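You operate a simulated robot arm through the tools that you are given. There is no shell and no other tool. Be economical: measure what you need, move in short steps, check, and stop when the job is done.

You are at the controls of a simulated two-armed robot. One attempt, no reset.

Task
Wipe up the spill on the top of the steel table with the grey rag there and put it back.

The check looks at the end state, three seconds after you hand in, the way a careful person would. Anything else that was tipped, shoved, dropped, spilled or broken makes it a failure.

Robot
Two 6-joint arms with two-finger parallel grippers on one trunk, on a base that drives. Base frame: it is fixed to the floor where the robot stands at the start and does not move with it; the origin is under the middle of the robot, x ahead of it, y to its left, z up. Units: cm, degrees, N and s.
The left shoulder is at the start at [6, 18.7, 107.2], the right one opposite. Payload 1.57 kg a hand.
Tool frame (each hand has its own): the origin (TCP) lies between the finger pads and is the grasp point; the fingertips stand 3 cm ahead of it; z points along the fingers, y is the line along which they close. Largest opening 11 cm; finger width 2.4, thickness 1.2; the body of the gripper, 4.8 by 11.2 cm, starts 7.8 cm behind the TCP.
Orientation is told as [roll, pitch, yaw] about the base's x, y, z axes, in that order, counted from this pose: with the fingers straight down and closing along the base's y, the tool's x points along the base's -x, its y along +y and its z along -z.

Tools
- The arms move only by the tool drive_tool. It takes "left_moves", "right_moves" or both (then of equal length, played together; a hand with none holds still); each is text: rows parted by semicolons, each of 7 numbers parted by spaces: the shift along the tool's x, y, z in cm, then the turn, a rotation vector about the tool's x, y, z in degrees, then the gripper command, from -1 (shut) to 1 (fully open), values between in proportion. In form: x y z wx wy wz hand; .... A call has 1 to 8 rows; each row is the pose to reach, as a shift and turn from the pose commanded when the call began, along the tool's axes at that moment. Rows are played at 5 a second. More than 5 cm and 8.6 degrees between two rows, or a gripper value outside its range, and nothing of the call is played. A pose out of reach is approached as far as the arm can. The call stops where the force on the tool passes 40 N (or 10 N more than at its start, if that is more) or the arm is blocked; 0.2 s more then pass. The fingers move at their own pace (about 15.3 cm/s each) and stop on an object; they squeeze with about 24 N. The grip force told is the motor's: it shows also when the fingers shut on nothing. Time passes only in rows, and 0.2 s behind the last, so rows that repeat a pose let the fingers close. The reply holds the time, the measured pose of the TCP, the force on the tool along the base axes, the opening and the grip force, in the units named above and with some noise, with the torque about the TCP (base axes, N m) and any sound that the robot's microphone picked up.
- Cameras (640 x 400 px; columns grow to the right, rows downward): "scene" is now at [1.37, 0.93, 161.1]; the picture's right is [0.14, -0.99, 0.00], its down [-0.77, -0.11, -0.63] and it looks along [0.63, 0.09, -0.78] (base axes); focal length 292 px, centre (320, 200). "left" rides on the left gripper at [7, -1.6, -14.1] in its tool frame; the picture's right is [0.23, 0.97, 0.00], its down [-0.86, 0.20, -0.48] and it looks along [-0.47, 0.11, 0.88] (tool axes); focal length 222 px, centre (320, 200). "right" rides on the right gripper at [7, 1.6, -14.1] in its tool frame; the picture's right is [-0.23, 0.97, 0.00], its down [-0.86, -0.20, -0.48] and it looks along [-0.47, -0.11, 0.88] (tool axes); focal length 222 px, centre (320, 200). There is no depth. A picture from a camera that has moved, and an enlarged one, comes with that camera's place and axes in the base frame and with its lens.
- grab_frame(camera): a new picture of that camera. It takes no simulated time.
- slide_trunk(by): slides the trunk up (or, below 0, down) by that many cm; the arms and the scene camera ride with it, the base frame stays. It gives what a move gives, with no picture.
- roll_base(legs): drives the robot by 1 to 6 legs, each [ahead, left, turn to the left] in cm, cm and degrees, along the robot's own axes; the way and the turn of a leg run together, so that a leg with both is an arc; at most 150 cm and 180 degrees a leg. The arms and the cameras ride along, it lands a little off, and it stops where it bumps. It gives what a move gives.
- aim_head(pan, tilt): turns the head with the scene camera to pan (to the left, within 86 degrees either way) and tilt (down, from -29 to 69), counted from straight ahead of the robot. It gives what a move gives.
- inspect(camera, box): a new picture of the part [left, top, right, bottom] of that camera's present view, enlarged. It takes no simulated time.
- job_done(): hands the job in; it is judged then, once.

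Work in short steps. Places have to be worked out from the pictures, the camera data and where the tool is seen: move nearer, look again, correct. Check each grasp and each placing, and mend what went wrong. You have 120 turns and 100 pictures in all, those below and enlarged ones among them. Open the grippers and draw the arms clear of the work before you hand the job in, unless the task says otherwise; then end with one line.

The tools are called after ">>>" by a JSON object that holds its "api" and its "payload". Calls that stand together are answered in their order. drive_tool: Moves the arms, as the interface text tells. Its arguments: {"type":"object","properties":{"left_moves":{"type":"string"},"right_moves":{"type":"string"}},"required":[]} The other tools are called the same way: slide_trunk (by) slides the trunk up or down; roll_base (legs) drives the base; aim_head (pan, tilt) turns the head that bears the scene camera; grab_frame (camera) takes a picture; inspect (camera, box) takes an enlarged picture of a part of a camera's view; job_done () hands the job in.

At the start:

```text
time: 0.0
left_tcp_pos: [49.37, 23.26, 108.41]
left_orientation: [0.0, 0.0, 0.0]
left_ft_force: [-0.5, 0.5, -0.3]
left_torque: [-0.02, -0.01, 0.01]
left_finger_gap: 11.01
left_grasp_force: 0.2
right_tcp_pos: [37.09, -16.85, 106.75]
right_orientation: [-0.1, 0.0, 0.0]
right_ft_force: [0.2, -0.2, 0.5]
right_torque: [0.0, 0.03, 0.02]
right_finger_gap: 11.03
right_grasp_force: 0.0
trunk travel left (down, up): [-70.0, 29.0]
robot x, y, heading: [-0.31, -0.11, -0.1]
head pan, tilt: [8.1, 50.8]
```

scene: 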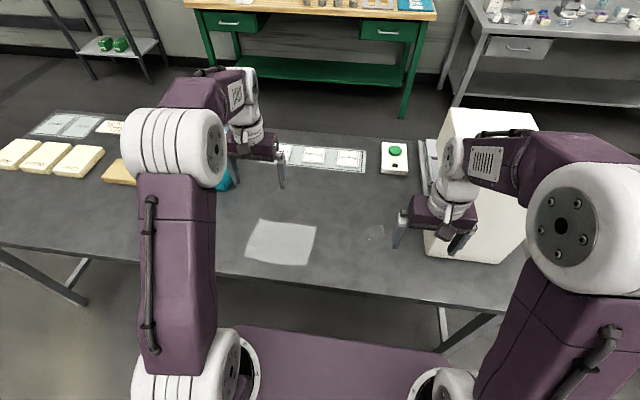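
right: 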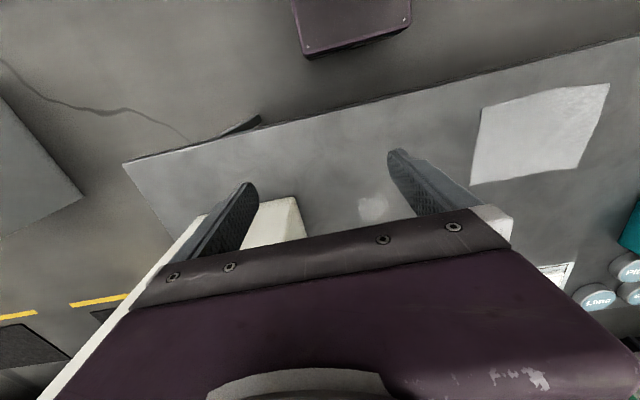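
left: 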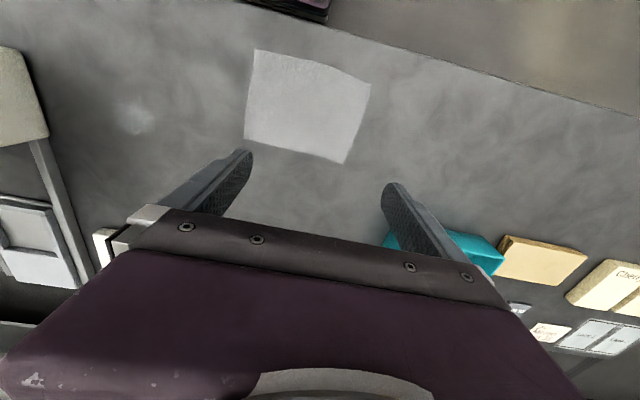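

The rag seems to be the pale square near (281,242) in the scene view, with a faint spot near (375,232). I'll enlarge both to check.

>>> {"api": "inspect", "payload": {"camera": "scene", "box": [220, 190, 460, 310]}}

>>> {"api": "inspect", "payload": {"camera": "left", "box": [60, 20, 400, 200]}}

>>> {"api": "inspect", "payload": {"camera": "scene", "box": [380, 0, 640, 160]}}

```text
2.67 times, centred on (340, 250) of scene
camera zoom: at [1.37, 0.93, 161.1], right [0.14, -0.99, 0.0], down [-0.77, -0.11, -0.63], along [0.63, 0.09, -0.78], focal length 778 px, centre (267, 67)
```

zoom: 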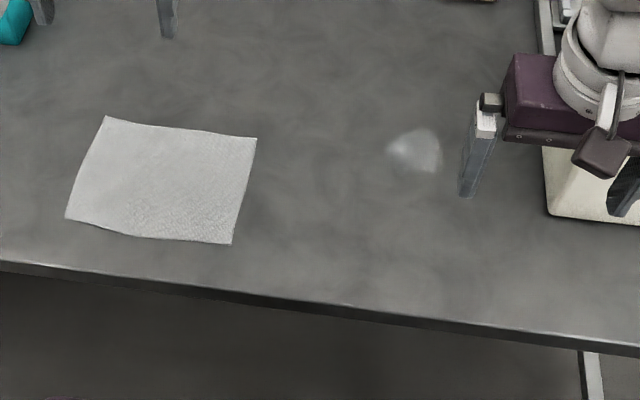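

```text
1.88 times, centred on (230, 110) of left
camera zoom: at [42.31, 21.59, 122.42], right [-0.23, 0.97, 0.0], down [0.86, 0.2, 0.48], along [0.47, 0.11, -0.88], focal length 418 px, centre (489, 369)
```

zoom: 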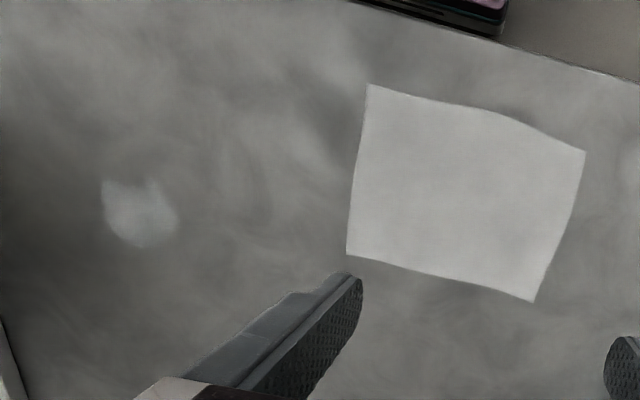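

```text
2.46 times, centred on (510, 80) of scene
camera zoom: at [1.37, 0.93, 161.1], right [0.14, -0.99, 0.0], down [-0.77, -0.11, -0.63], along [0.63, 0.09, -0.78], focal length 718 px, centre (-148, 495)
```

zoom: 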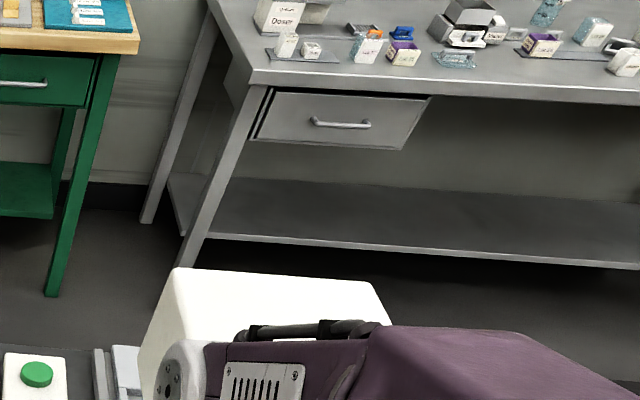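

The near table has a pale cloth and a faint whitish spot. Before deciding this is the steel table and the grey rag, I'll look at the rest of the room.

>>> {"api": "aim_head", "payload": {"pan": -35, "tilt": 25}}

>>> {"api": "grab_frame", "payload": {"camera": "scene"}}

>>> {"api": "aim_head", "payload": {"pan": 40, "tilt": 25}}

>>> {"api": "grab_frame", "payload": {"camera": "scene"}}

>>> {"api": "aim_head", "payload": {"pan": 0, "tilt": 20}}

>>> {"api": "grab_frame", "payload": {"camera": "scene"}}

```text
time: 1.1
left_tcp_pos: [49.18, 23.33, 108.45]
left_orientation: [0.1, 0.1, 0.0]
left_ft_force: [0.3, 0.3, 0.2]
left_torque: [-0.02, -0.03, -0.02]
left_finger_gap: 11.02
left_grasp_force: 0.1
right_tcp_pos: [37.01, -16.69, 106.69]
right_orientation: [0.1, 0.0, 0.1]
right_ft_force: [-0.7, 0.8, 0.5]
right_torque: [0.03, 0.04, 0.0]
right_finger_gap: 11.01
right_grasp_force: 0.1
trunk travel left (down, up): [-70.0, 29.0]
robot x, y, heading: [-0.05, 0.11, 0.0]
head pan, tilt: [-35.0, 25.0]
```

```text
93 pictures are left
camera scene: at [1.38, -5.41, 164.95], right [-0.57, -0.82, 0.0], down [-0.35, 0.24, -0.91], along [0.74, -0.52, -0.42], focal length 292 px, centre (320, 200)
```

scene: 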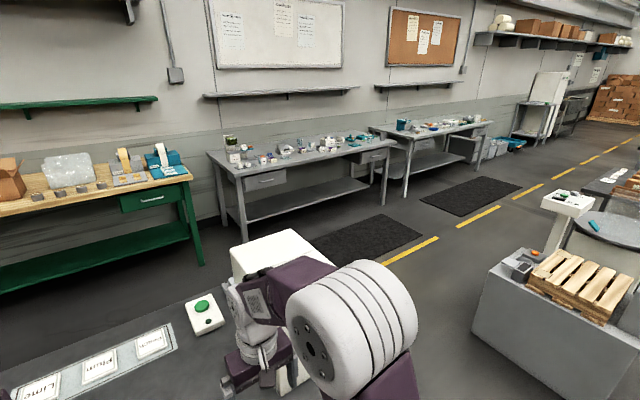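

```text
time: 2.6
left_tcp_pos: [49.36, 23.4, 108.47]
left_orientation: [0.0, 0.0, -0.1]
left_ft_force: [-0.2, 0.2, -0.1]
left_torque: [0.03, -0.03, 0.02]
left_finger_gap: 11.0
left_grasp_force: 0.0
right_tcp_pos: [36.97, -16.82, 106.68]
right_orientation: [0.0, 0.0, -0.1]
right_ft_force: [-0.4, 0.4, -0.3]
right_torque: [0.0, 0.03, -0.01]
right_finger_gap: 11.0
right_grasp_force: 0.1
trunk travel left (down, up): [-70.0, 29.0]
robot x, y, heading: [-0.08, 0.08, -0.1]
head pan, tilt: [40.0, 25.0]
```

```text
92 pictures are left
camera scene: at [0.89, 5.78, 164.96], right [0.64, -0.77, 0.0], down [-0.32, -0.27, -0.91], along [0.69, 0.58, -0.42], focal length 292 px, centre (320, 200)
```

scene: 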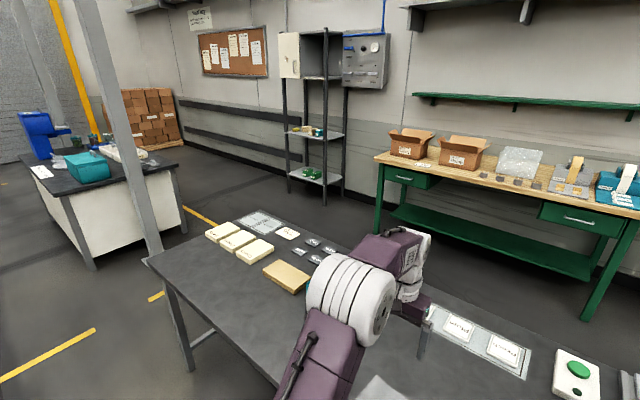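

```text
time: 3.6
left_tcp_pos: [49.36, 23.32, 108.29]
left_orientation: [0.1, 0.1, 0.0]
left_ft_force: [0.2, -0.4, -0.6]
left_torque: [-0.02, 0.02, 0.03]
left_finger_gap: 10.98
left_grasp_force: 0.0
right_tcp_pos: [36.9, -16.82, 106.65]
right_orientation: [0.0, 0.0, 0.0]
right_ft_force: [-0.5, 0.1, -0.3]
right_torque: [-0.02, 0.0, 0.02]
right_finger_gap: 10.99
right_grasp_force: 0.0
trunk travel left (down, up): [-70.0, 29.0]
robot x, y, heading: [-0.23, 0.32, 0.1]
head pan, tilt: [0.0, 20.0]
```

```text
91 pictures are left
camera scene: at [3.14, -0.12, 165.76], right [0.0, -1.0, 0.0], down [-0.34, 0.0, -0.94], along [0.94, 0.0, -0.34], focal length 292 px, centre (320, 200)
```

scene: 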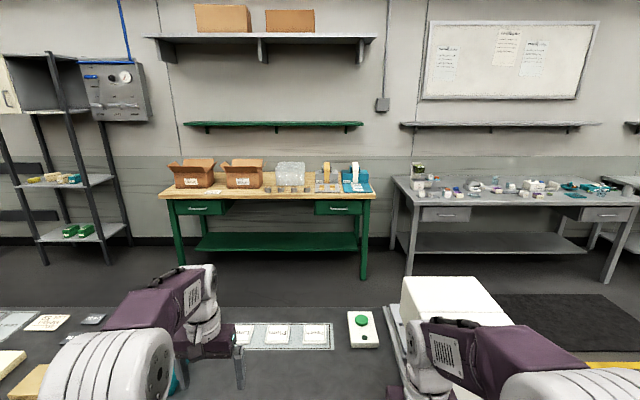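

The near grey table is the steel one, with the cloth at about (50,20) and the spill near (59,-11). I'll move the left hand back and up for a clearer view of the rag, and re-aim the head.

>>> {"api": "aim_head", "payload": {"pan": 0, "tilt": 55}}

>>> {"api": "drive_tool", "payload": {"left_moves": "3 -1 3 0 0 0 0;6 -2 6 0 0 0 0;9 -2 9 0 0 0 -0.3;12 -2 12 0 0 0 -0.5", "right_moves": "3 -3 0 0 0 0 1;6 -6 0 0 0 0 1;7 -9 0 0 0 0 1;7 -10 0 0 0 0 1"}}

>>> {"api": "grab_frame", "payload": {"camera": "left"}}

>>> {"api": "grab_frame", "payload": {"camera": "scene"}}

```text
time: 4.7
left_tcp_pos: [49.4, 23.32, 108.42]
left_orientation: [0.0, 0.0, 0.0]
left_ft_force: [-0.1, -0.2, -0.9]
left_torque: [0.01, 0.0, -0.01]
left_finger_gap: 11.02
left_grasp_force: 0.2
right_tcp_pos: [37.0, -16.77, 106.7]
right_orientation: [0.0, 0.0, 0.0]
right_ft_force: [0.3, 0.0, -0.4]
right_torque: [0.01, 0.0, -0.03]
right_finger_gap: 10.99
right_grasp_force: 0.2
trunk travel left (down, up): [-70.0, 29.0]
robot x, y, heading: [0.04, -0.02, 0.2]
head pan, tilt: [0.0, 55.0]
```

```text
time: 5.7
left_tcp_pos: [37.17, 21.19, 96.32]
left_orientation: [0.0, -0.1, 0.0]
left_ft_force: [-0.2, -0.3, -0.4]
left_torque: [-0.01, -0.05, 0.01]
left_finger_gap: 2.76
left_grasp_force: 0.0
right_tcp_pos: [29.81, -26.8, 106.58]
right_orientation: [0.0, 0.0, 0.1]
right_ft_force: [-0.5, 0.1, -0.1]
right_torque: [-0.05, -0.01, -0.02]
right_finger_gap: 11.0
right_grasp_force: 0.1
trunk travel left (down, up): [-70.0, 29.0]
robot x, y, heading: [-0.15, -0.29, -0.2]
head pan, tilt: [0.0, 55.0]
```

```text
90 pictures are left
camera left: at [30.18, 19.41, 110.44], right [-0.23, 0.97, 0.0], down [0.85, 0.2, 0.48], along [0.47, 0.11, -0.88], focal length 222 px, centre (320, 200)
```

left: 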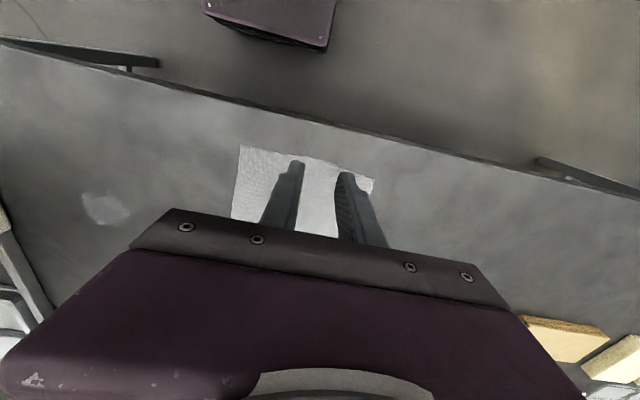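

```text
89 pictures are left
camera scene: at [0.97, -0.16, 160.56], right [0.0, -1.0, 0.0], down [-0.82, 0.0, -0.57], along [0.57, 0.0, -0.82], focal length 292 px, centre (320, 200)
```

scene: 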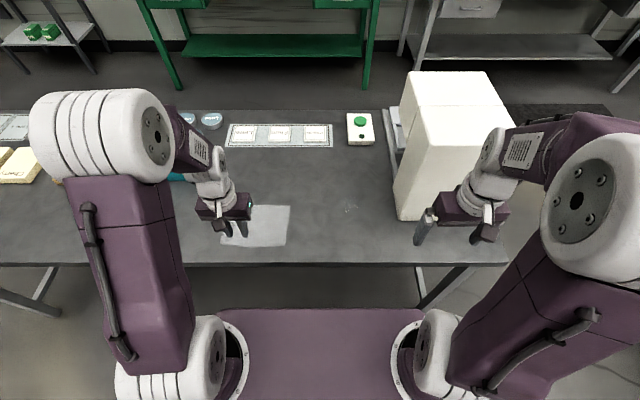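

The rag spans about x 43–58 and y 10–31, lying flat. I'll bring the left fingers, half open, over its middle and stop short of the cloth.

>>> {"api": "drive_tool", "payload": {"left_moves": "-3.3 0 3.3 0 0 0 0;-6.6 0 6.6 0 0 0 0;-10 0 10 0 0 0 0;-13.3 0 12.8 0 0 0 0;-13.3 0 14.5 0 0 0 0"}}

>>> {"api": "grab_frame", "payload": {"camera": "left"}}

>>> {"api": "inspect", "payload": {"camera": "scene", "box": [180, 160, 420, 280]}}

```text
time: 6.8
left_tcp_pos: [50.89, 21.25, 83.1]
left_orientation: [0.2, -0.4, 0.0]
left_ft_force: [-1.9, -0.2, 10.5]
left_torque: [-0.07, 0.04, 0.0]
left_finger_gap: 5.52
left_grasp_force: 0.0
right_tcp_pos: [29.66, -26.79, 106.55]
right_orientation: [0.0, -0.1, 0.0]
right_ft_force: [-0.7, -0.7, 0.1]
right_torque: [0.01, 0.01, 0.03]
right_finger_gap: 10.99
right_grasp_force: 0.1
trunk travel left (down, up): [-70.0, 29.0]
robot x, y, heading: [-0.07, 0.0, 0.0]
head pan, tilt: [0.0, 55.0]
stopped in row 5 (left hand): the force on the tool passed its limit (the readings are from after the stop); the commanded pose is now the measured one
```

```text
88 pictures are left
camera left: at [43.71, 19.39, 97.12], right [-0.23, 0.97, 0.0], down [0.85, 0.2, 0.49], along [0.47, 0.11, -0.87], focal length 222 px, centre (320, 200)
```

left: 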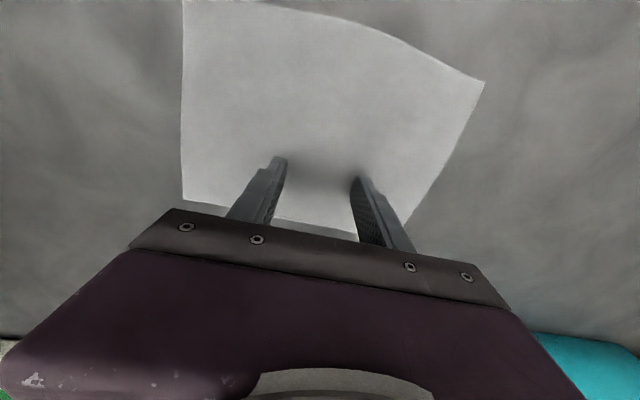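

```text
2.67 times, centred on (300, 220) of scene
camera zoom: at [0.74, -0.2, 160.54], right [0.0, -1.0, 0.0], down [-0.82, 0.0, -0.57], along [0.57, 0.0, -0.82], focal length 778 px, centre (373, 147)
```

zoom: 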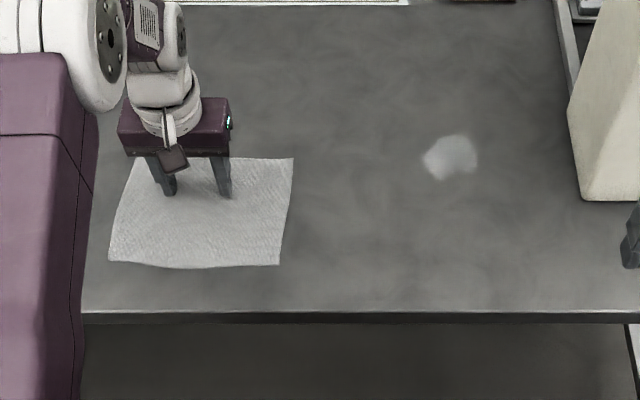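

The fingertips met the surface with the TCP at z 83.1, so the table top is near z 80, and the two cameras agree at that height: rag centre ≈ (48,20), spill ≈ (55.4,-9.7). I'll lift a little, shift over the rag's centre, lower gently and pinch.

>>> {"api": "drive_tool", "payload": {"left_moves": "0 0 -1.5 0 0 0 0;2.9 -1.2 -1.5 0 0 0 0;2.9 -1.2 -0.5 0 0 0 0;2.9 -1.2 -0.2 0 0 0 0;2.9 -1.2 0.0 0 0 0 0"}}

```text
time: 8.0
left_tcp_pos: [48.07, 20.12, 83.12]
left_orientation: [0.1, -0.5, 0.0]
left_ft_force: [-1.6, -0.7, 10.0]
left_torque: [-0.08, 0.11, 0.0]
left_finger_gap: 5.51
left_grasp_force: 0.1
right_tcp_pos: [29.96, -26.85, 106.62]
right_orientation: [0.0, 0.0, 0.0]
right_ft_force: [0.0, 0.3, -0.4]
right_torque: [0.01, 0.0, 0.01]
right_finger_gap: 11.0
right_grasp_force: 0.0
trunk travel left (down, up): [-70.0, 29.0]
robot x, y, heading: [-0.29, -0.09, 0.0]
head pan, tilt: [0.0, 55.0]
```

The tips press the cloth with about 10 N. Now I'll close, keeping the light pressure.

>>> {"api": "drive_tool", "payload": {"left_moves": "0 0 0 0 0 0 -0.4;0 0 0 0 0 0 -0.8;0 0 0 0 0 0 -1;0 0 0 0 0 0 -1;0 0 0 0 0 0 -1"}}

>>> {"api": "drive_tool", "payload": {"left_moves": "0 0 -1 0 0 0 -1;0 0 -2.5 0 0 0 -1"}}

>>> {"api": "grab_frame", "payload": {"camera": "left"}}

>>> {"api": "inspect", "payload": {"camera": "scene", "box": [180, 160, 420, 280]}}

```text
time: 9.2
left_tcp_pos: [48.08, 19.93, 83.2]
left_orientation: [0.1, -0.4, -0.1]
left_ft_force: [0.5, -0.5, 15.4]
left_torque: [0.01, 0.03, -0.03]
left_finger_gap: 0.31
left_grasp_force: 23.9
right_tcp_pos: [29.85, -26.94, 106.71]
right_orientation: [0.0, -0.1, -0.1]
right_ft_force: [-0.2, -1.1, -0.8]
right_torque: [-0.04, -0.02, 0.01]
right_finger_gap: 10.97
right_grasp_force: 0.2
trunk travel left (down, up): [-70.0, 29.0]
robot x, y, heading: [-0.08, -0.02, -0.2]
head pan, tilt: [0.0, 55.0]
```

```text
time: 9.8
left_tcp_pos: [47.89, 20.1, 85.33]
left_orientation: [0.0, -0.4, 0.0]
left_ft_force: [0.0, 0.0, 1.0]
left_torque: [0.04, -0.01, -0.03]
left_finger_gap: 0.3
left_grasp_force: 24.0
right_tcp_pos: [29.85, -26.73, 106.62]
right_orientation: [0.0, 0.0, 0.1]
right_ft_force: [-1.0, 0.2, 0.5]
right_torque: [-0.01, 0.05, 0.0]
right_finger_gap: 11.03
right_grasp_force: 0.1
trunk travel left (down, up): [-70.0, 29.0]
robot x, y, heading: [-0.08, 0.18, -0.2]
head pan, tilt: [0.0, 55.0]
```

```text
86 pictures are left
camera left: at [40.79, 18.29, 99.39], right [-0.23, 0.97, 0.0], down [0.85, 0.2, 0.48], along [0.47, 0.11, -0.88], focal length 222 px, centre (320, 200)
```

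left: 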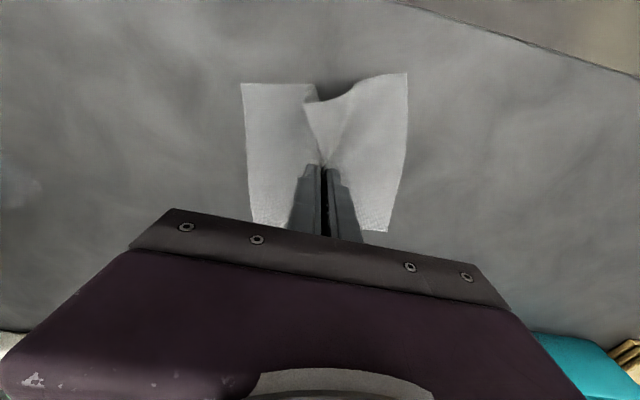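

```text
2.67 times, centred on (300, 220) of scene
camera zoom: at [0.93, -0.18, 160.55], right [0.0, -1.0, 0.0], down [-0.82, 0.0, -0.57], along [0.57, 0.0, -0.82], focal length 778 px, centre (373, 147)
```

zoom: 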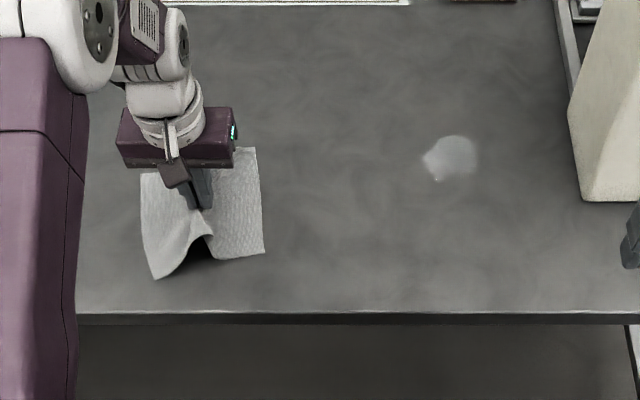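

The cloth is pinched and lifts. I'll raise it clear of the table, then slide the base to the right so the left arm can reach the spill.

>>> {"api": "drive_tool", "payload": {"left_moves": "0 0 -4 0 0 0 -1;0 0 -8 0 0 0 -1;0 0 -12 0 0 0 -1"}}

>>> {"api": "roll_base", "payload": {"legs": [[0, -20, 0]]}}

>>> {"api": "grab_frame", "payload": {"camera": "scene"}}

>>> {"api": "grab_frame", "payload": {"camera": "left"}}

```text
time: 10.6
left_tcp_pos: [47.72, 20.09, 97.59]
left_orientation: [0.0, -0.4, 0.0]
left_ft_force: [0.3, 0.0, -0.7]
left_torque: [-0.01, 0.02, 0.02]
left_finger_gap: 0.3
left_grasp_force: 23.8
right_tcp_pos: [29.97, -26.72, 106.62]
right_orientation: [0.0, 0.0, 0.0]
right_ft_force: [0.1, 0.1, 0.3]
right_torque: [-0.01, -0.03, 0.0]
right_finger_gap: 11.01
right_grasp_force: 0.0
trunk travel left (down, up): [-70.0, 29.0]
robot x, y, heading: [-0.38, -0.11, 0.1]
head pan, tilt: [0.0, 55.0]
```

```text
time: 12.2
left_tcp_pos: [47.72, -0.16, 97.53]
left_orientation: [-0.1, -0.3, 0.0]
left_ft_force: [-0.3, -0.4, 0.6]
left_torque: [0.0, -0.01, -0.04]
left_finger_gap: 0.3
left_grasp_force: 23.7
right_tcp_pos: [29.91, -46.91, 106.72]
right_orientation: [0.0, -0.2, -0.1]
right_ft_force: [0.6, 0.7, 0.1]
right_torque: [-0.04, 0.0, -0.02]
right_finger_gap: 11.0
right_grasp_force: 0.0
trunk travel left (down, up): [-70.0, 29.0]
robot x, y, heading: [0.01, -20.39, 0.1]
head pan, tilt: [0.0, 55.0]
```

```text
84 pictures are left
camera scene: at [1.06, -20.23, 160.56], right [0.0, -1.0, 0.0], down [-0.82, 0.0, -0.57], along [0.57, 0.0, -0.82], focal length 292 px, centre (320, 200)
```

scene: 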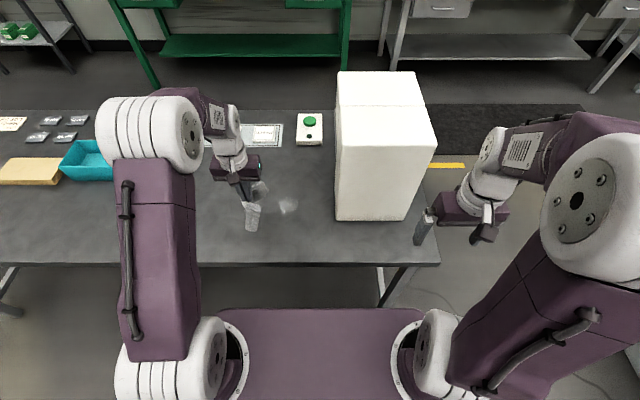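

```text
83 pictures are left
camera left: at [40.63, -1.81, 111.49], right [-0.23, 0.97, 0.0], down [0.85, 0.2, 0.48], along [0.47, 0.11, -0.88], focal length 222 px, centre (320, 200)
```

left: 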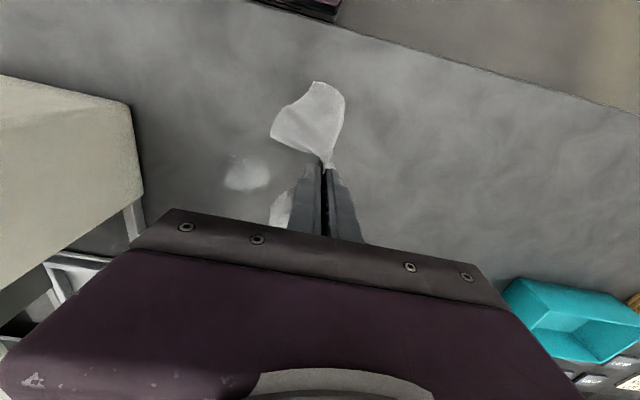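

The cloth hangs clear and the spill is at (55.3,-9.7). I'll enlarge to see its exact extent.

>>> {"api": "inspect", "payload": {"camera": "scene", "box": [220, 160, 340, 240]}}

>>> {"api": "inspect", "payload": {"camera": "left", "box": [140, 60, 380, 220]}}

```text
5.00 times, centred on (280, 200) of scene
camera zoom: at [1.06, -20.23, 160.56], right [0.0, -1.0, 0.0], down [-0.82, 0.0, -0.57], along [0.57, 0.0, -0.82], focal length 1458 px, centre (520, 200)
```

zoom: 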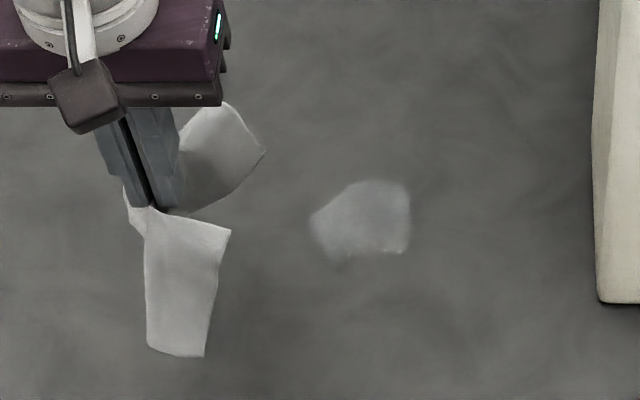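

```text
2.50 times, centred on (260, 140) of left
camera zoom: at [40.63, -1.81, 111.49], right [-0.23, 0.97, 0.0], down [0.85, 0.2, 0.48], along [0.47, 0.11, -0.88], focal length 555 px, centre (470, 350)
```

zoom: 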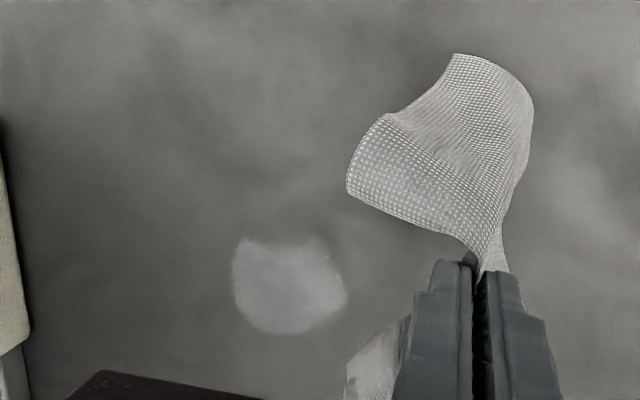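

The spill spans about x 52–59, y -6 to -13. I'll carry the cloth over its near side and lower it on.

>>> {"api": "drive_tool", "payload": {"left_moves": "-1.5 -3 2.5 0 0 0 -1;-3 -6 5 0 0 0 -1;-4.3 -9.3 7.5 0 0 0 -1;-4.3 -9.3 10 0 0 0 -1;-4.3 -9.3 12 0 0 0 -1;-4.3 -9.3 13.2 0 0 0 -1;-4.3 -9.3 13.7 0 0 0 -1"}}

>>> {"api": "inspect", "payload": {"camera": "scene", "box": [220, 160, 340, 240]}}

```text
time: 13.8
left_tcp_pos: [51.97, -9.36, 83.68]
left_orientation: [0.0, -0.4, 0.0]
left_ft_force: [-0.2, 0.5, -0.2]
left_torque: [-0.01, -0.04, 0.01]
left_finger_gap: 0.31
left_grasp_force: 24.9
right_tcp_pos: [29.94, -46.86, 106.65]
right_orientation: [0.0, -0.1, 0.0]
right_ft_force: [0.5, 0.0, 0.0]
right_torque: [-0.01, -0.02, 0.0]
right_finger_gap: 11.0
right_grasp_force: 0.1
trunk travel left (down, up): [-70.0, 29.0]
robot x, y, heading: [-0.12, -20.21, -0.3]
head pan, tilt: [0.0, 55.0]
```

```text
5.00 times, centred on (280, 200) of scene
camera zoom: at [1.05, -20.31, 160.56], right [0.0, -1.0, 0.0], down [-0.82, 0.0, -0.57], along [0.57, 0.0, -0.82], focal length 1458 px, centre (520, 200)
```

zoom: 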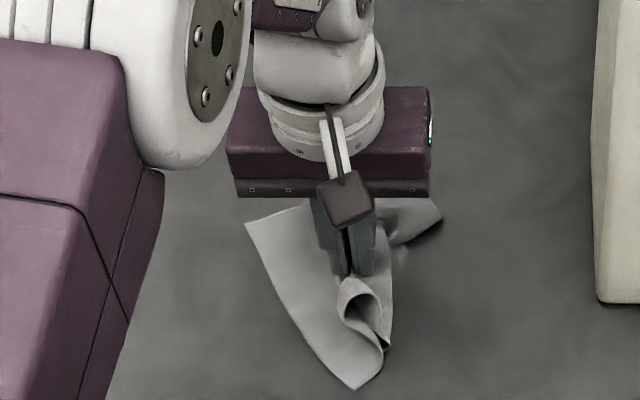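

The cloth rests on the spill with the tips about 0.5 cm off the surface. I'll press lightly and wipe in parallel strokes.

>>> {"api": "drive_tool", "payload": {"left_moves": "0 0 0.4 0 0 0 -1;0 2.5 0.5 0 0 0 -1;-3.5 2.5 0.5 0 0 0 -1;-7 2.5 0.5 0 0 0 -1;-7 0 0.5 0 0 0 -1;-3.5 0 0.5 0 0 0 -1;0 0 0.5 0 0 0 -1;1 0 0.5 0 0 0 -1"}}

>>> {"api": "inspect", "payload": {"camera": "scene", "box": [220, 160, 340, 240]}}

```text
time: 15.6
left_tcp_pos: [51.16, -9.42, 83.29]
left_orientation: [0.0, -0.5, 0.0]
left_ft_force: [1.4, 0.7, 5.0]
left_torque: [0.01, 0.01, -0.05]
left_finger_gap: 0.32
left_grasp_force: 24.1
right_tcp_pos: [30.01, -47.04, 106.66]
right_orientation: [0.0, -0.1, 0.0]
right_ft_force: [0.4, -0.1, -0.7]
right_torque: [0.01, 0.02, 0.01]
right_finger_gap: 11.01
right_grasp_force: 0.2
trunk travel left (down, up): [-70.0, 29.0]
robot x, y, heading: [0.2, -20.12, -0.1]
head pan, tilt: [0.0, 55.0]
```

```text
5.00 times, centred on (280, 200) of scene
camera zoom: at [1.04, -20.38, 160.57], right [0.0, -1.0, 0.0], down [-0.82, 0.0, -0.57], along [0.57, 0.0, -0.82], focal length 1458 px, centre (520, 200)
```

zoom: 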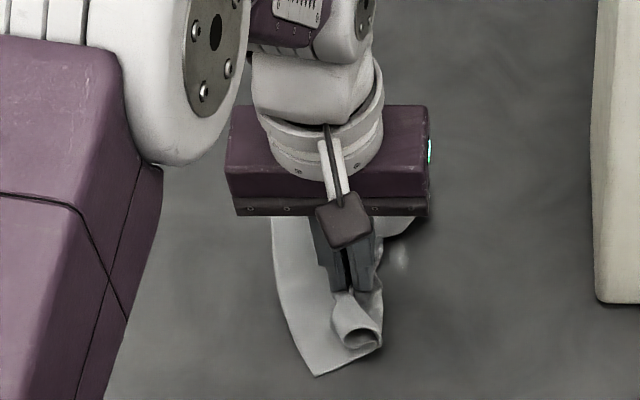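

The patch at the right has shrunk to a small remnant near (400,255). I'll go on with strokes further right.

>>> {"api": "drive_tool", "payload": {"left_moves": "0 -2 0.1 0 0 0 -1;-3.5 -2 0.1 0 0 0 -1;-7.5 -2 0.1 0 0 0 -1;-7.5 -4 0.1 0 0 0 -1;-3.5 -4 0.1 0 0 0 -1;0 -4 0.1 0 0 0 -1;0 -1 0.1 0 0 0 -1;-4 -1 0.1 0 0 0 -1"}}

>>> {"api": "drive_tool", "payload": {"left_moves": "-3.5 0 0 0 0 0 -1;-3.5 3 0 0 0 0 -1;0 3 0 0 0 0 -1;3.5 3 0 0 0 0 -1;3.5 5 0 0 0 0 -1;0 5 0 0 0 0 -1;-3 5 0 0 0 0 -1;-3 5 -4 0 0 0 -1"}}

>>> {"api": "drive_tool", "payload": {"left_moves": "1 4 -2 0 0 0 -1;4 8 -5 0 0 0 -1;6 10 -8 0 0 0 -1"}}

>>> {"api": "inspect", "payload": {"camera": "scene", "box": [220, 160, 340, 240]}}

>>> {"api": "grab_frame", "payload": {"camera": "left"}}

```text
time: 16.4
left_tcp_pos: [56.8, -11.46, 83.25]
left_orientation: [0.2, 1.1, -0.1]
left_ft_force: [-6.1, -0.1, 19.1]
left_torque: [0.12, 0.11, 0.05]
left_finger_gap: 0.3
left_grasp_force: 23.8
right_tcp_pos: [29.77, -46.94, 106.69]
right_orientation: [0.0, -0.2, 0.1]
right_ft_force: [-0.2, 0.6, -0.3]
right_torque: [0.0, 0.01, 0.0]
right_finger_gap: 10.98
right_grasp_force: 0.1
trunk travel left (down, up): [-70.0, 29.0]
robot x, y, heading: [0.09, -20.05, -0.0]
head pan, tilt: [0.0, 55.0]
stopped in row 3 (left hand): the force on the tool passed its limit (the readings are from after the stop); the commanded pose is now the measured one
```

```text
time: 18.0
left_tcp_pos: [57.5, -6.29, 83.19]
left_orientation: [0.3, 1.8, 0.1]
left_ft_force: [-6.8, -0.2, 19.0]
left_torque: [0.14, 0.09, 0.01]
left_finger_gap: 0.32
left_grasp_force: 23.8
left hand out of reach, approached as far as the arm can: row 1, 2, 7
right_tcp_pos: [29.77, -46.99, 106.53]
right_orientation: [-0.1, -0.1, 0.0]
right_ft_force: [-0.1, -0.5, 0.1]
right_torque: [-0.03, 0.01, 0.01]
right_finger_gap: 10.98
right_grasp_force: 0.2
trunk travel left (down, up): [-70.0, 29.0]
robot x, y, heading: [-0.01, -19.99, 0.1]
head pan, tilt: [0.0, 55.0]
stopped in row 7 (left hand): the force on the tool passed its limit (the readings are from after the stop); the commanded pose is now the measured one
```

```text
refused: row 2 steps farther than a row can; nothing moved
```

```text
5.00 times, centred on (280, 200) of scene
camera zoom: at [0.73, -20.42, 160.56], right [0.0, -1.0, 0.0], down [-0.82, 0.0, -0.58], along [0.58, 0.0, -0.82], focal length 1458 px, centre (520, 200)
```

zoom: 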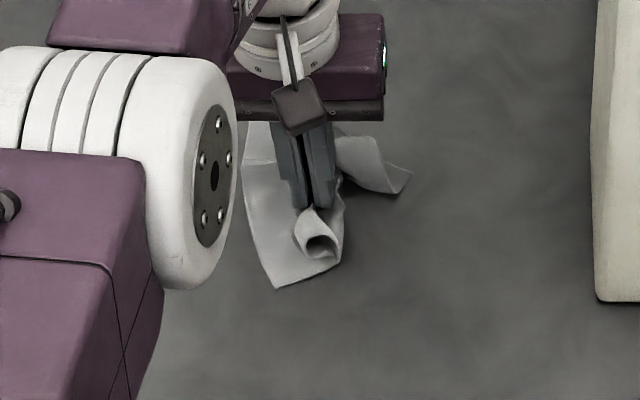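

```text
77 pictures are left
camera left: at [51.02, -8.18, 97.56], right [-0.23, 0.97, 0.01], down [0.87, 0.2, 0.45], along [0.44, 0.11, -0.89], focal length 222 px, centre (320, 200)
```

left: 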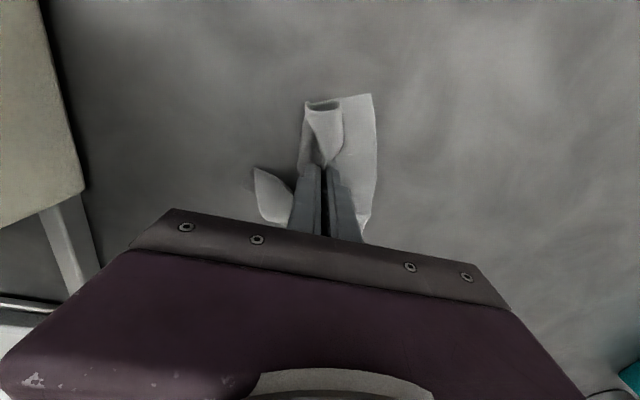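

The visible part of the spill area looks clean. I'll lift the hand away and uncover all of it to check.

>>> {"api": "drive_tool", "payload": {"left_moves": "1 1 -3 0 0 0 -1;3 3 -6 0 0 0 -1;5 5 -9 0 0 0 -1;8 7 -12 0 0 0 -1;9 9 -14.3 0 0 0 -1"}}

>>> {"api": "inspect", "payload": {"camera": "scene", "box": [220, 160, 340, 240]}}

>>> {"api": "inspect", "payload": {"camera": "left", "box": [140, 60, 380, 220]}}

```text
time: 19.2
left_tcp_pos: [48.97, 2.71, 97.66]
left_orientation: [0.3, 2.2, 0.1]
left_ft_force: [-0.9, 0.5, -0.4]
left_torque: [-0.01, -0.01, -0.01]
left_finger_gap: 0.27
left_grasp_force: 24.3
right_tcp_pos: [29.98, -46.88, 106.59]
right_orientation: [0.0, 0.0, 0.0]
right_ft_force: [-0.6, 0.9, 0.2]
right_torque: [-0.04, 0.03, 0.0]
right_finger_gap: 11.01
right_grasp_force: 0.0
trunk travel left (down, up): [-70.0, 29.0]
robot x, y, heading: [-0.19, -20.41, -0.1]
head pan, tilt: [0.0, 55.0]
```

```text
5.00 times, centred on (280, 200) of scene
camera zoom: at [0.98, -20.24, 160.55], right [0.0, -1.0, 0.0], down [-0.82, 0.0, -0.57], along [0.57, 0.0, -0.82], focal length 1458 px, centre (520, 200)
```

zoom: 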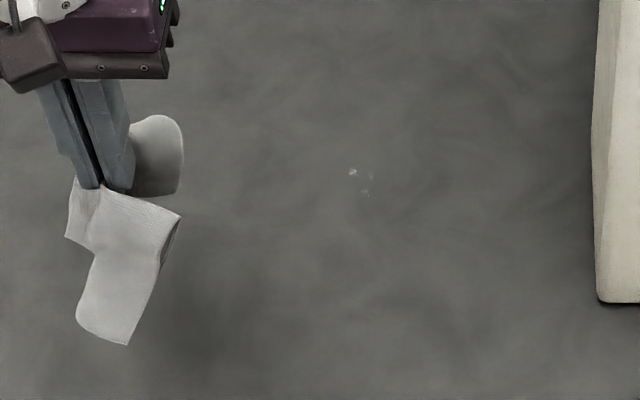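

```text
2.50 times, centred on (260, 140) of left
camera zoom: at [42.47, 0.96, 111.89], right [-0.23, 0.97, 0.01], down [0.87, 0.2, 0.45], along [0.43, 0.11, -0.89], focal length 555 px, centre (470, 350)
```

zoom: 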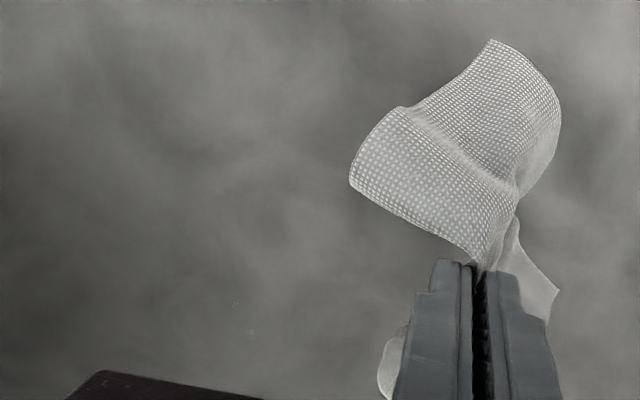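

Two tiny specks are left near (59,-9), just past the arm's upright reach. I'll tilt the fingers forward about 20° to gain reach and lower the cloth there.

>>> {"api": "drive_tool", "payload": {"left_moves": "-2 -3 0 0 -8 0 -1;-4 -6 2 0 -16 0 -1;-6 -9 4 0 -22 0 -1;-8.3 -11.7 6 0 -22 0 -1;-8.5 -11.7 9.5 0 -22 0 -1;-8.5 -11.7 12.5 0 -22 0 -1;-8.5 -11.7 13.2 0 -22 0 -1"}}

>>> {"api": "inspect", "payload": {"camera": "scene", "box": [220, 160, 340, 240]}}

```text
time: 20.8
left_tcp_pos: [57.24, -9.07, 84.34]
left_orientation: [0.3, -19.9, -0.1]
left_ft_force: [0.2, 0.2, 0.2]
left_torque: [-0.03, 0.01, -0.01]
left_finger_gap: 0.31
left_grasp_force: 24.2
right_tcp_pos: [29.9, -47.09, 106.58]
right_orientation: [0.0, -0.1, 0.1]
right_ft_force: [0.0, 0.7, -1.1]
right_torque: [-0.01, 0.03, 0.02]
right_finger_gap: 11.02
right_grasp_force: 0.1
trunk travel left (down, up): [-70.0, 29.0]
robot x, y, heading: [0.36, -20.26, 0.1]
head pan, tilt: [0.0, 55.0]
```

```text
5.00 times, centred on (280, 200) of scene
camera zoom: at [1.03, -20.35, 160.56], right [0.0, -1.0, 0.0], down [-0.82, 0.0, -0.57], along [0.57, 0.0, -0.82], focal length 1458 px, centre (520, 200)
```

zoom: 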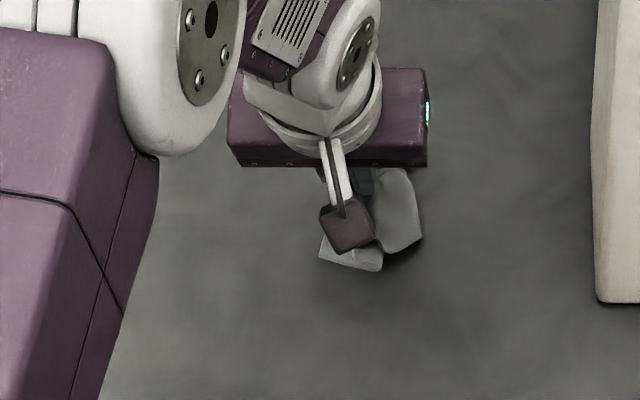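

Fingertips are ~0.8 cm above the surface. I'll press and stroke over x 56–60, y -7 to -12.

>>> {"api": "drive_tool", "payload": {"left_moves": "0.34 0 0.94 0 0 0 -1;-2.48 0 1.97 0 0 0 -1;-2.48 -2.5 1.97 0 0 0 -1;1.28 -2.5 0.6 0 0 0 -1;1.28 -1 0.6 0 0 0 -1;-2.48 -1 1.97 0 0 0 -1;-2.48 2 1.97 0 0 0 -1;1.28 2 0.6 0 0 0 -1"}}

```text
time: 22.6
left_tcp_pos: [56.04, -7.12, 83.53]
left_orientation: [0.2, -20.3, 0.0]
left_ft_force: [5.6, 2.5, 30.9]
left_torque: [-0.06, -0.17, 0.03]
left_finger_gap: 0.3
left_grasp_force: 23.8
right_tcp_pos: [29.59, -47.0, 106.72]
right_orientation: [0.0, -0.2, 0.1]
right_ft_force: [-0.2, 0.7, 0.0]
right_torque: [-0.01, -0.01, 0.0]
right_finger_gap: 11.03
right_grasp_force: 0.1
trunk travel left (down, up): [-70.0, 29.0]
robot x, y, heading: [-0.11, -20.1, 0.0]
head pan, tilt: [0.0, 55.0]
```

Good contact all along. Lifting off, straightening the hand and checking.

>>> {"api": "drive_tool", "payload": {"left_moves": "-1.37 0 -3.76 0 0 0 -1;0.25 2 -7.5 0 0 0 -1;2.05 4 -11.5 0 8 0 -1;3.2 6.5 -15.6 0 16 0 -1;3.2 7.1 -16 0 20 0 -1"}}

>>> {"api": "inspect", "payload": {"camera": "scene", "box": [220, 160, 340, 240]}}

>>> {"api": "inspect", "payload": {"camera": "left", "box": [140, 60, 380, 220]}}

```text
time: 23.8
left_tcp_pos: [48.02, 0.1, 97.1]
left_orientation: [0.2, 0.4, 0.0]
left_ft_force: [0.0, 0.0, -0.2]
left_torque: [0.0, 0.02, -0.03]
left_finger_gap: 0.28
left_grasp_force: 24.1
right_tcp_pos: [30.01, -46.86, 106.58]
right_orientation: [0.0, -0.1, 0.1]
right_ft_force: [-0.1, 0.3, 0.1]
right_torque: [0.02, 0.03, 0.03]
right_finger_gap: 10.99
right_grasp_force: 0.1
trunk travel left (down, up): [-70.0, 29.0]
robot x, y, heading: [0.1, -20.54, -0.1]
head pan, tilt: [0.0, 55.0]
```

```text
5.00 times, centred on (280, 200) of scene
camera zoom: at [1.1, -20.33, 160.55], right [0.0, -1.0, 0.0], down [-0.82, 0.0, -0.57], along [0.57, 0.0, -0.82], focal length 1458 px, centre (520, 200)
```

zoom: 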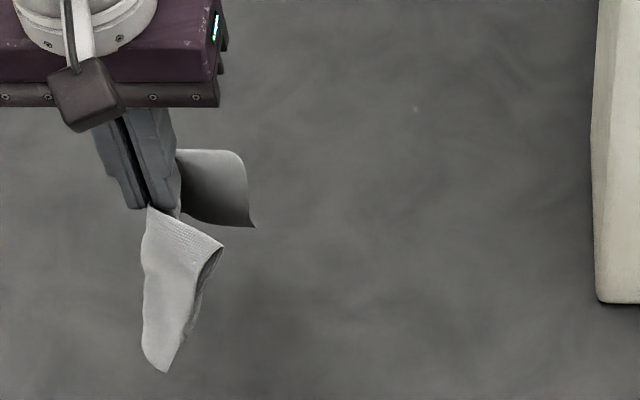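

```text
2.50 times, centred on (260, 140) of left
camera zoom: at [40.98, -1.69, 111.18], right [-0.23, 0.97, 0.0], down [0.86, 0.2, 0.48], along [0.46, 0.11, -0.88], focal length 555 px, centre (470, 350)
```

zoom: 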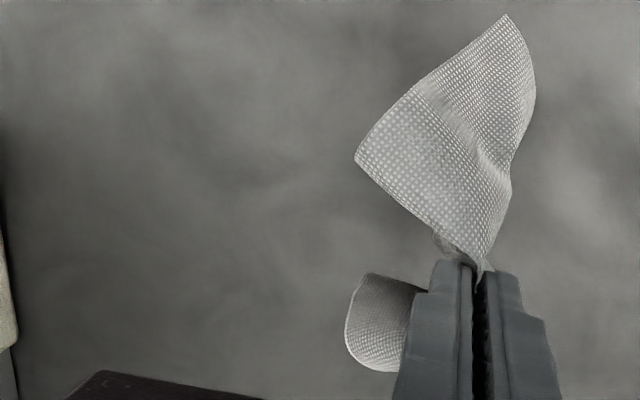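

The old specks are gone, but there's a pale dot at (415,108). I'll enlarge it to tell whether it's spill or surface texture.

>>> {"api": "inspect", "payload": {"camera": "scene", "box": [270, 160, 330, 200]}}

>>> {"api": "inspect", "payload": {"camera": "scene", "box": [240, 110, 350, 180]}}

```text
10.00 times, centred on (300, 180) of scene
camera zoom: at [1.1, -20.33, 160.55], right [0.0, -1.0, 0.0], down [-0.82, 0.0, -0.57], along [0.57, 0.0, -0.82], focal length 2916 px, centre (520, 400)
```

zoom: 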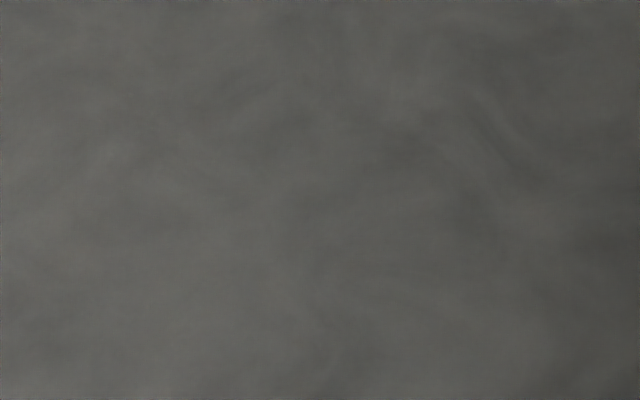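

```text
5.71 times, centred on (295, 145) of scene
camera zoom: at [1.1, -20.33, 160.55], right [0.0, -1.0, 0.0], down [-0.82, 0.0, -0.57], along [0.57, 0.0, -0.82], focal length 1666 px, centre (463, 514)
```

zoom: 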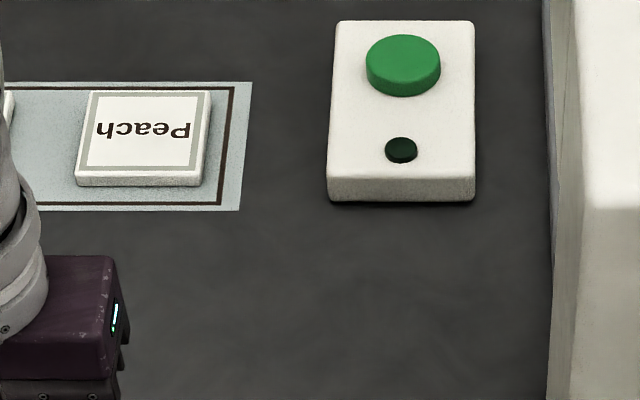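

No dot appears at higher zoom, so it was noise. One more close look at the former spill patch itself.

>>> {"api": "inspect", "payload": {"camera": "scene", "box": [262, 180, 322, 220]}}

>>> {"api": "inspect", "payload": {"camera": "left", "box": [160, 120, 280, 200]}}

```text
10.00 times, centred on (292, 200) of scene
camera zoom: at [1.1, -20.33, 160.55], right [0.0, -1.0, 0.0], down [-0.82, 0.0, -0.57], along [0.57, 0.0, -0.82], focal length 2916 px, centre (600, 200)
```

zoom: 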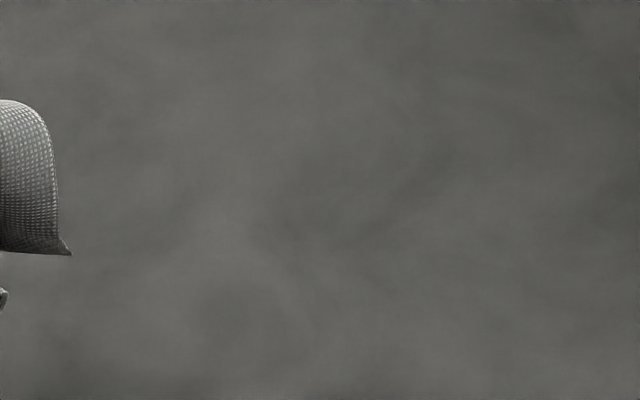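

```text
5.00 times, centred on (220, 160) of left
camera zoom: at [40.98, -1.69, 111.18], right [-0.23, 0.97, 0.0], down [0.86, 0.2, 0.48], along [0.46, 0.11, -0.88], focal length 1111 px, centre (820, 400)
```

zoom: 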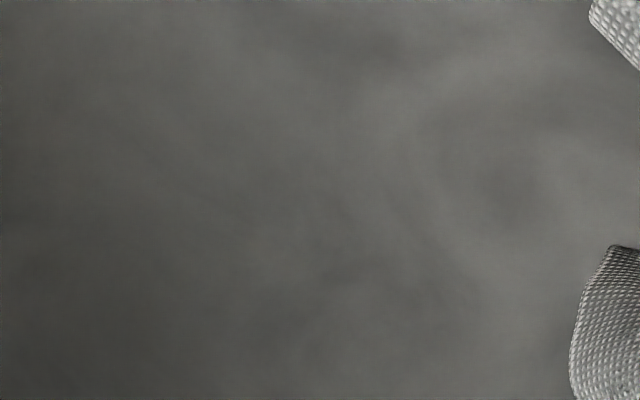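

The table is clean there. I'll roll back left to carry the rag home.

>>> {"api": "roll_base", "payload": {"legs": [[0, 20.2, 0]]}}

>>> {"api": "grab_frame", "payload": {"camera": "left"}}

>>> {"api": "inspect", "payload": {"camera": "scene", "box": [180, 160, 420, 280]}}

```text
time: 25.4
left_tcp_pos: [48.17, 19.85, 97.12]
left_orientation: [0.3, 0.2, -0.4]
left_ft_force: [0.1, 0.4, -0.1]
left_torque: [0.01, -0.01, -0.02]
left_finger_gap: 0.31
left_grasp_force: 23.4
right_tcp_pos: [29.97, -26.98, 106.49]
right_orientation: [0.0, 0.0, -0.3]
right_ft_force: [0.5, 0.5, -0.2]
right_torque: [-0.01, 0.01, -0.01]
right_finger_gap: 10.99
right_grasp_force: 0.1
trunk travel left (down, up): [-70.0, 29.0]
robot x, y, heading: [0.21, 0.05, -0.0]
head pan, tilt: [0.0, 55.0]
```

```text
67 pictures are left
camera left: at [41.12, 18.2, 111.18], right [-0.22, 0.97, 0.01], down [0.86, 0.19, 0.48], along [0.46, 0.11, -0.88], focal length 222 px, centre (320, 200)
```

left: 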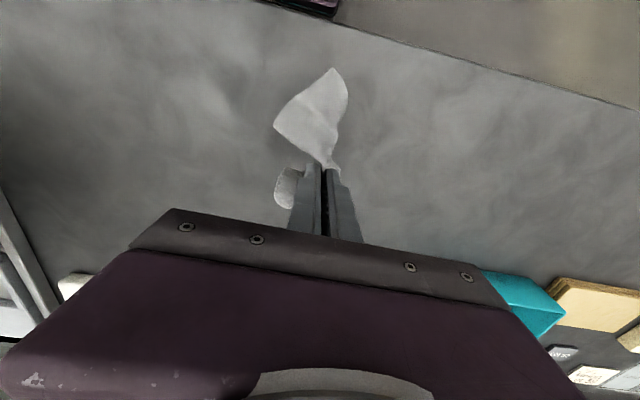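

```text
2.67 times, centred on (300, 220) of scene
camera zoom: at [1.1, -0.23, 160.56], right [-0.01, -1.0, 0.0], down [-0.82, 0.0, -0.57], along [0.57, 0.0, -0.82], focal length 778 px, centre (373, 147)
```

zoom: 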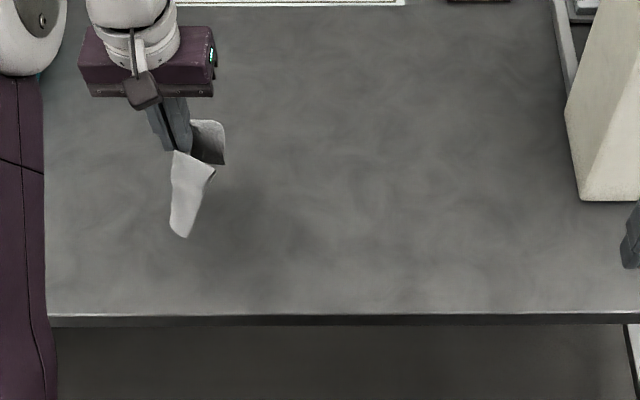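

Back over the original spot at (48.2,19.9). Lowering the rag and releasing near the table.

>>> {"api": "drive_tool", "payload": {"left_moves": "0 0 4 0 0 0 -1;0 0 8 0 0 0 -1;0 0 11 0 0 0 -1;0 0 13 0 0 0 -1;0 0 13.5 0 0 0 -1;0 0 13.5 0 0 0 -0.4;0 0 13.3 0 0 0 0.1;0 0 13 0 0 0 0.1"}}

>>> {"api": "drive_tool", "payload": {"left_moves": "0 0 -2 0 0 0 0.1;0 0 -5 0 0 0 0.1;4 0 -9 0 0 0 0.1;7 0 -13 0 0 0 0.1"}}

>>> {"api": "grab_frame", "payload": {"camera": "left"}}

>>> {"api": "inspect", "payload": {"camera": "scene", "box": [180, 160, 420, 280]}}

```text
time: 27.2
left_tcp_pos: [48.24, 20.21, 84.28]
left_orientation: [0.1, 0.1, -0.4]
left_ft_force: [-0.1, 0.0, -0.1]
left_torque: [-0.02, -0.01, 0.01]
left_finger_gap: 6.04
left_grasp_force: 0.2
right_tcp_pos: [29.89, -27.01, 106.59]
right_orientation: [0.1, 0.0, -0.3]
right_ft_force: [0.1, 0.3, -0.4]
right_torque: [-0.01, 0.04, 0.0]
right_finger_gap: 11.02
right_grasp_force: 0.0
trunk travel left (down, up): [-70.0, 29.0]
robot x, y, heading: [-0.25, -0.13, -0.3]
head pan, tilt: [0.0, 55.0]
```

```text
refused: row 3 steps farther than a row can; nothing moved
```

```text
65 pictures are left
camera left: at [41.21, 18.38, 98.27], right [-0.22, 0.97, 0.0], down [0.86, 0.19, 0.48], along [0.46, 0.11, -0.88], focal length 222 px, centre (320, 200)
```

left: 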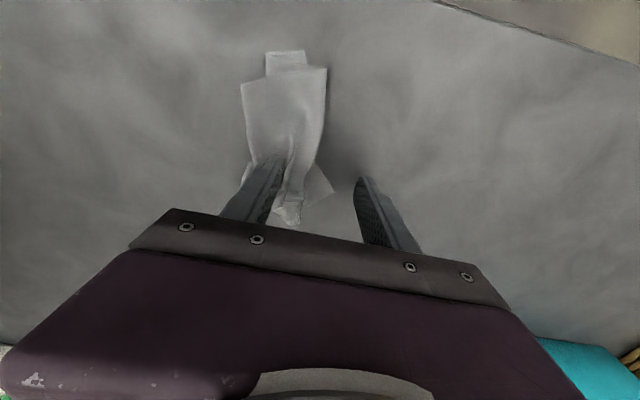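

```text
2.67 times, centred on (300, 220) of scene
camera zoom: at [1.08, -0.12, 160.55], right [-0.01, -1.0, 0.0], down [-0.82, 0.0, -0.57], along [0.57, 0.0, -0.82], focal length 778 px, centre (373, 147)
```

zoom: 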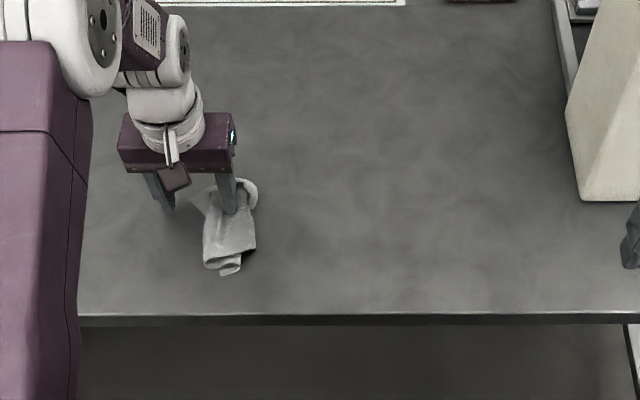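

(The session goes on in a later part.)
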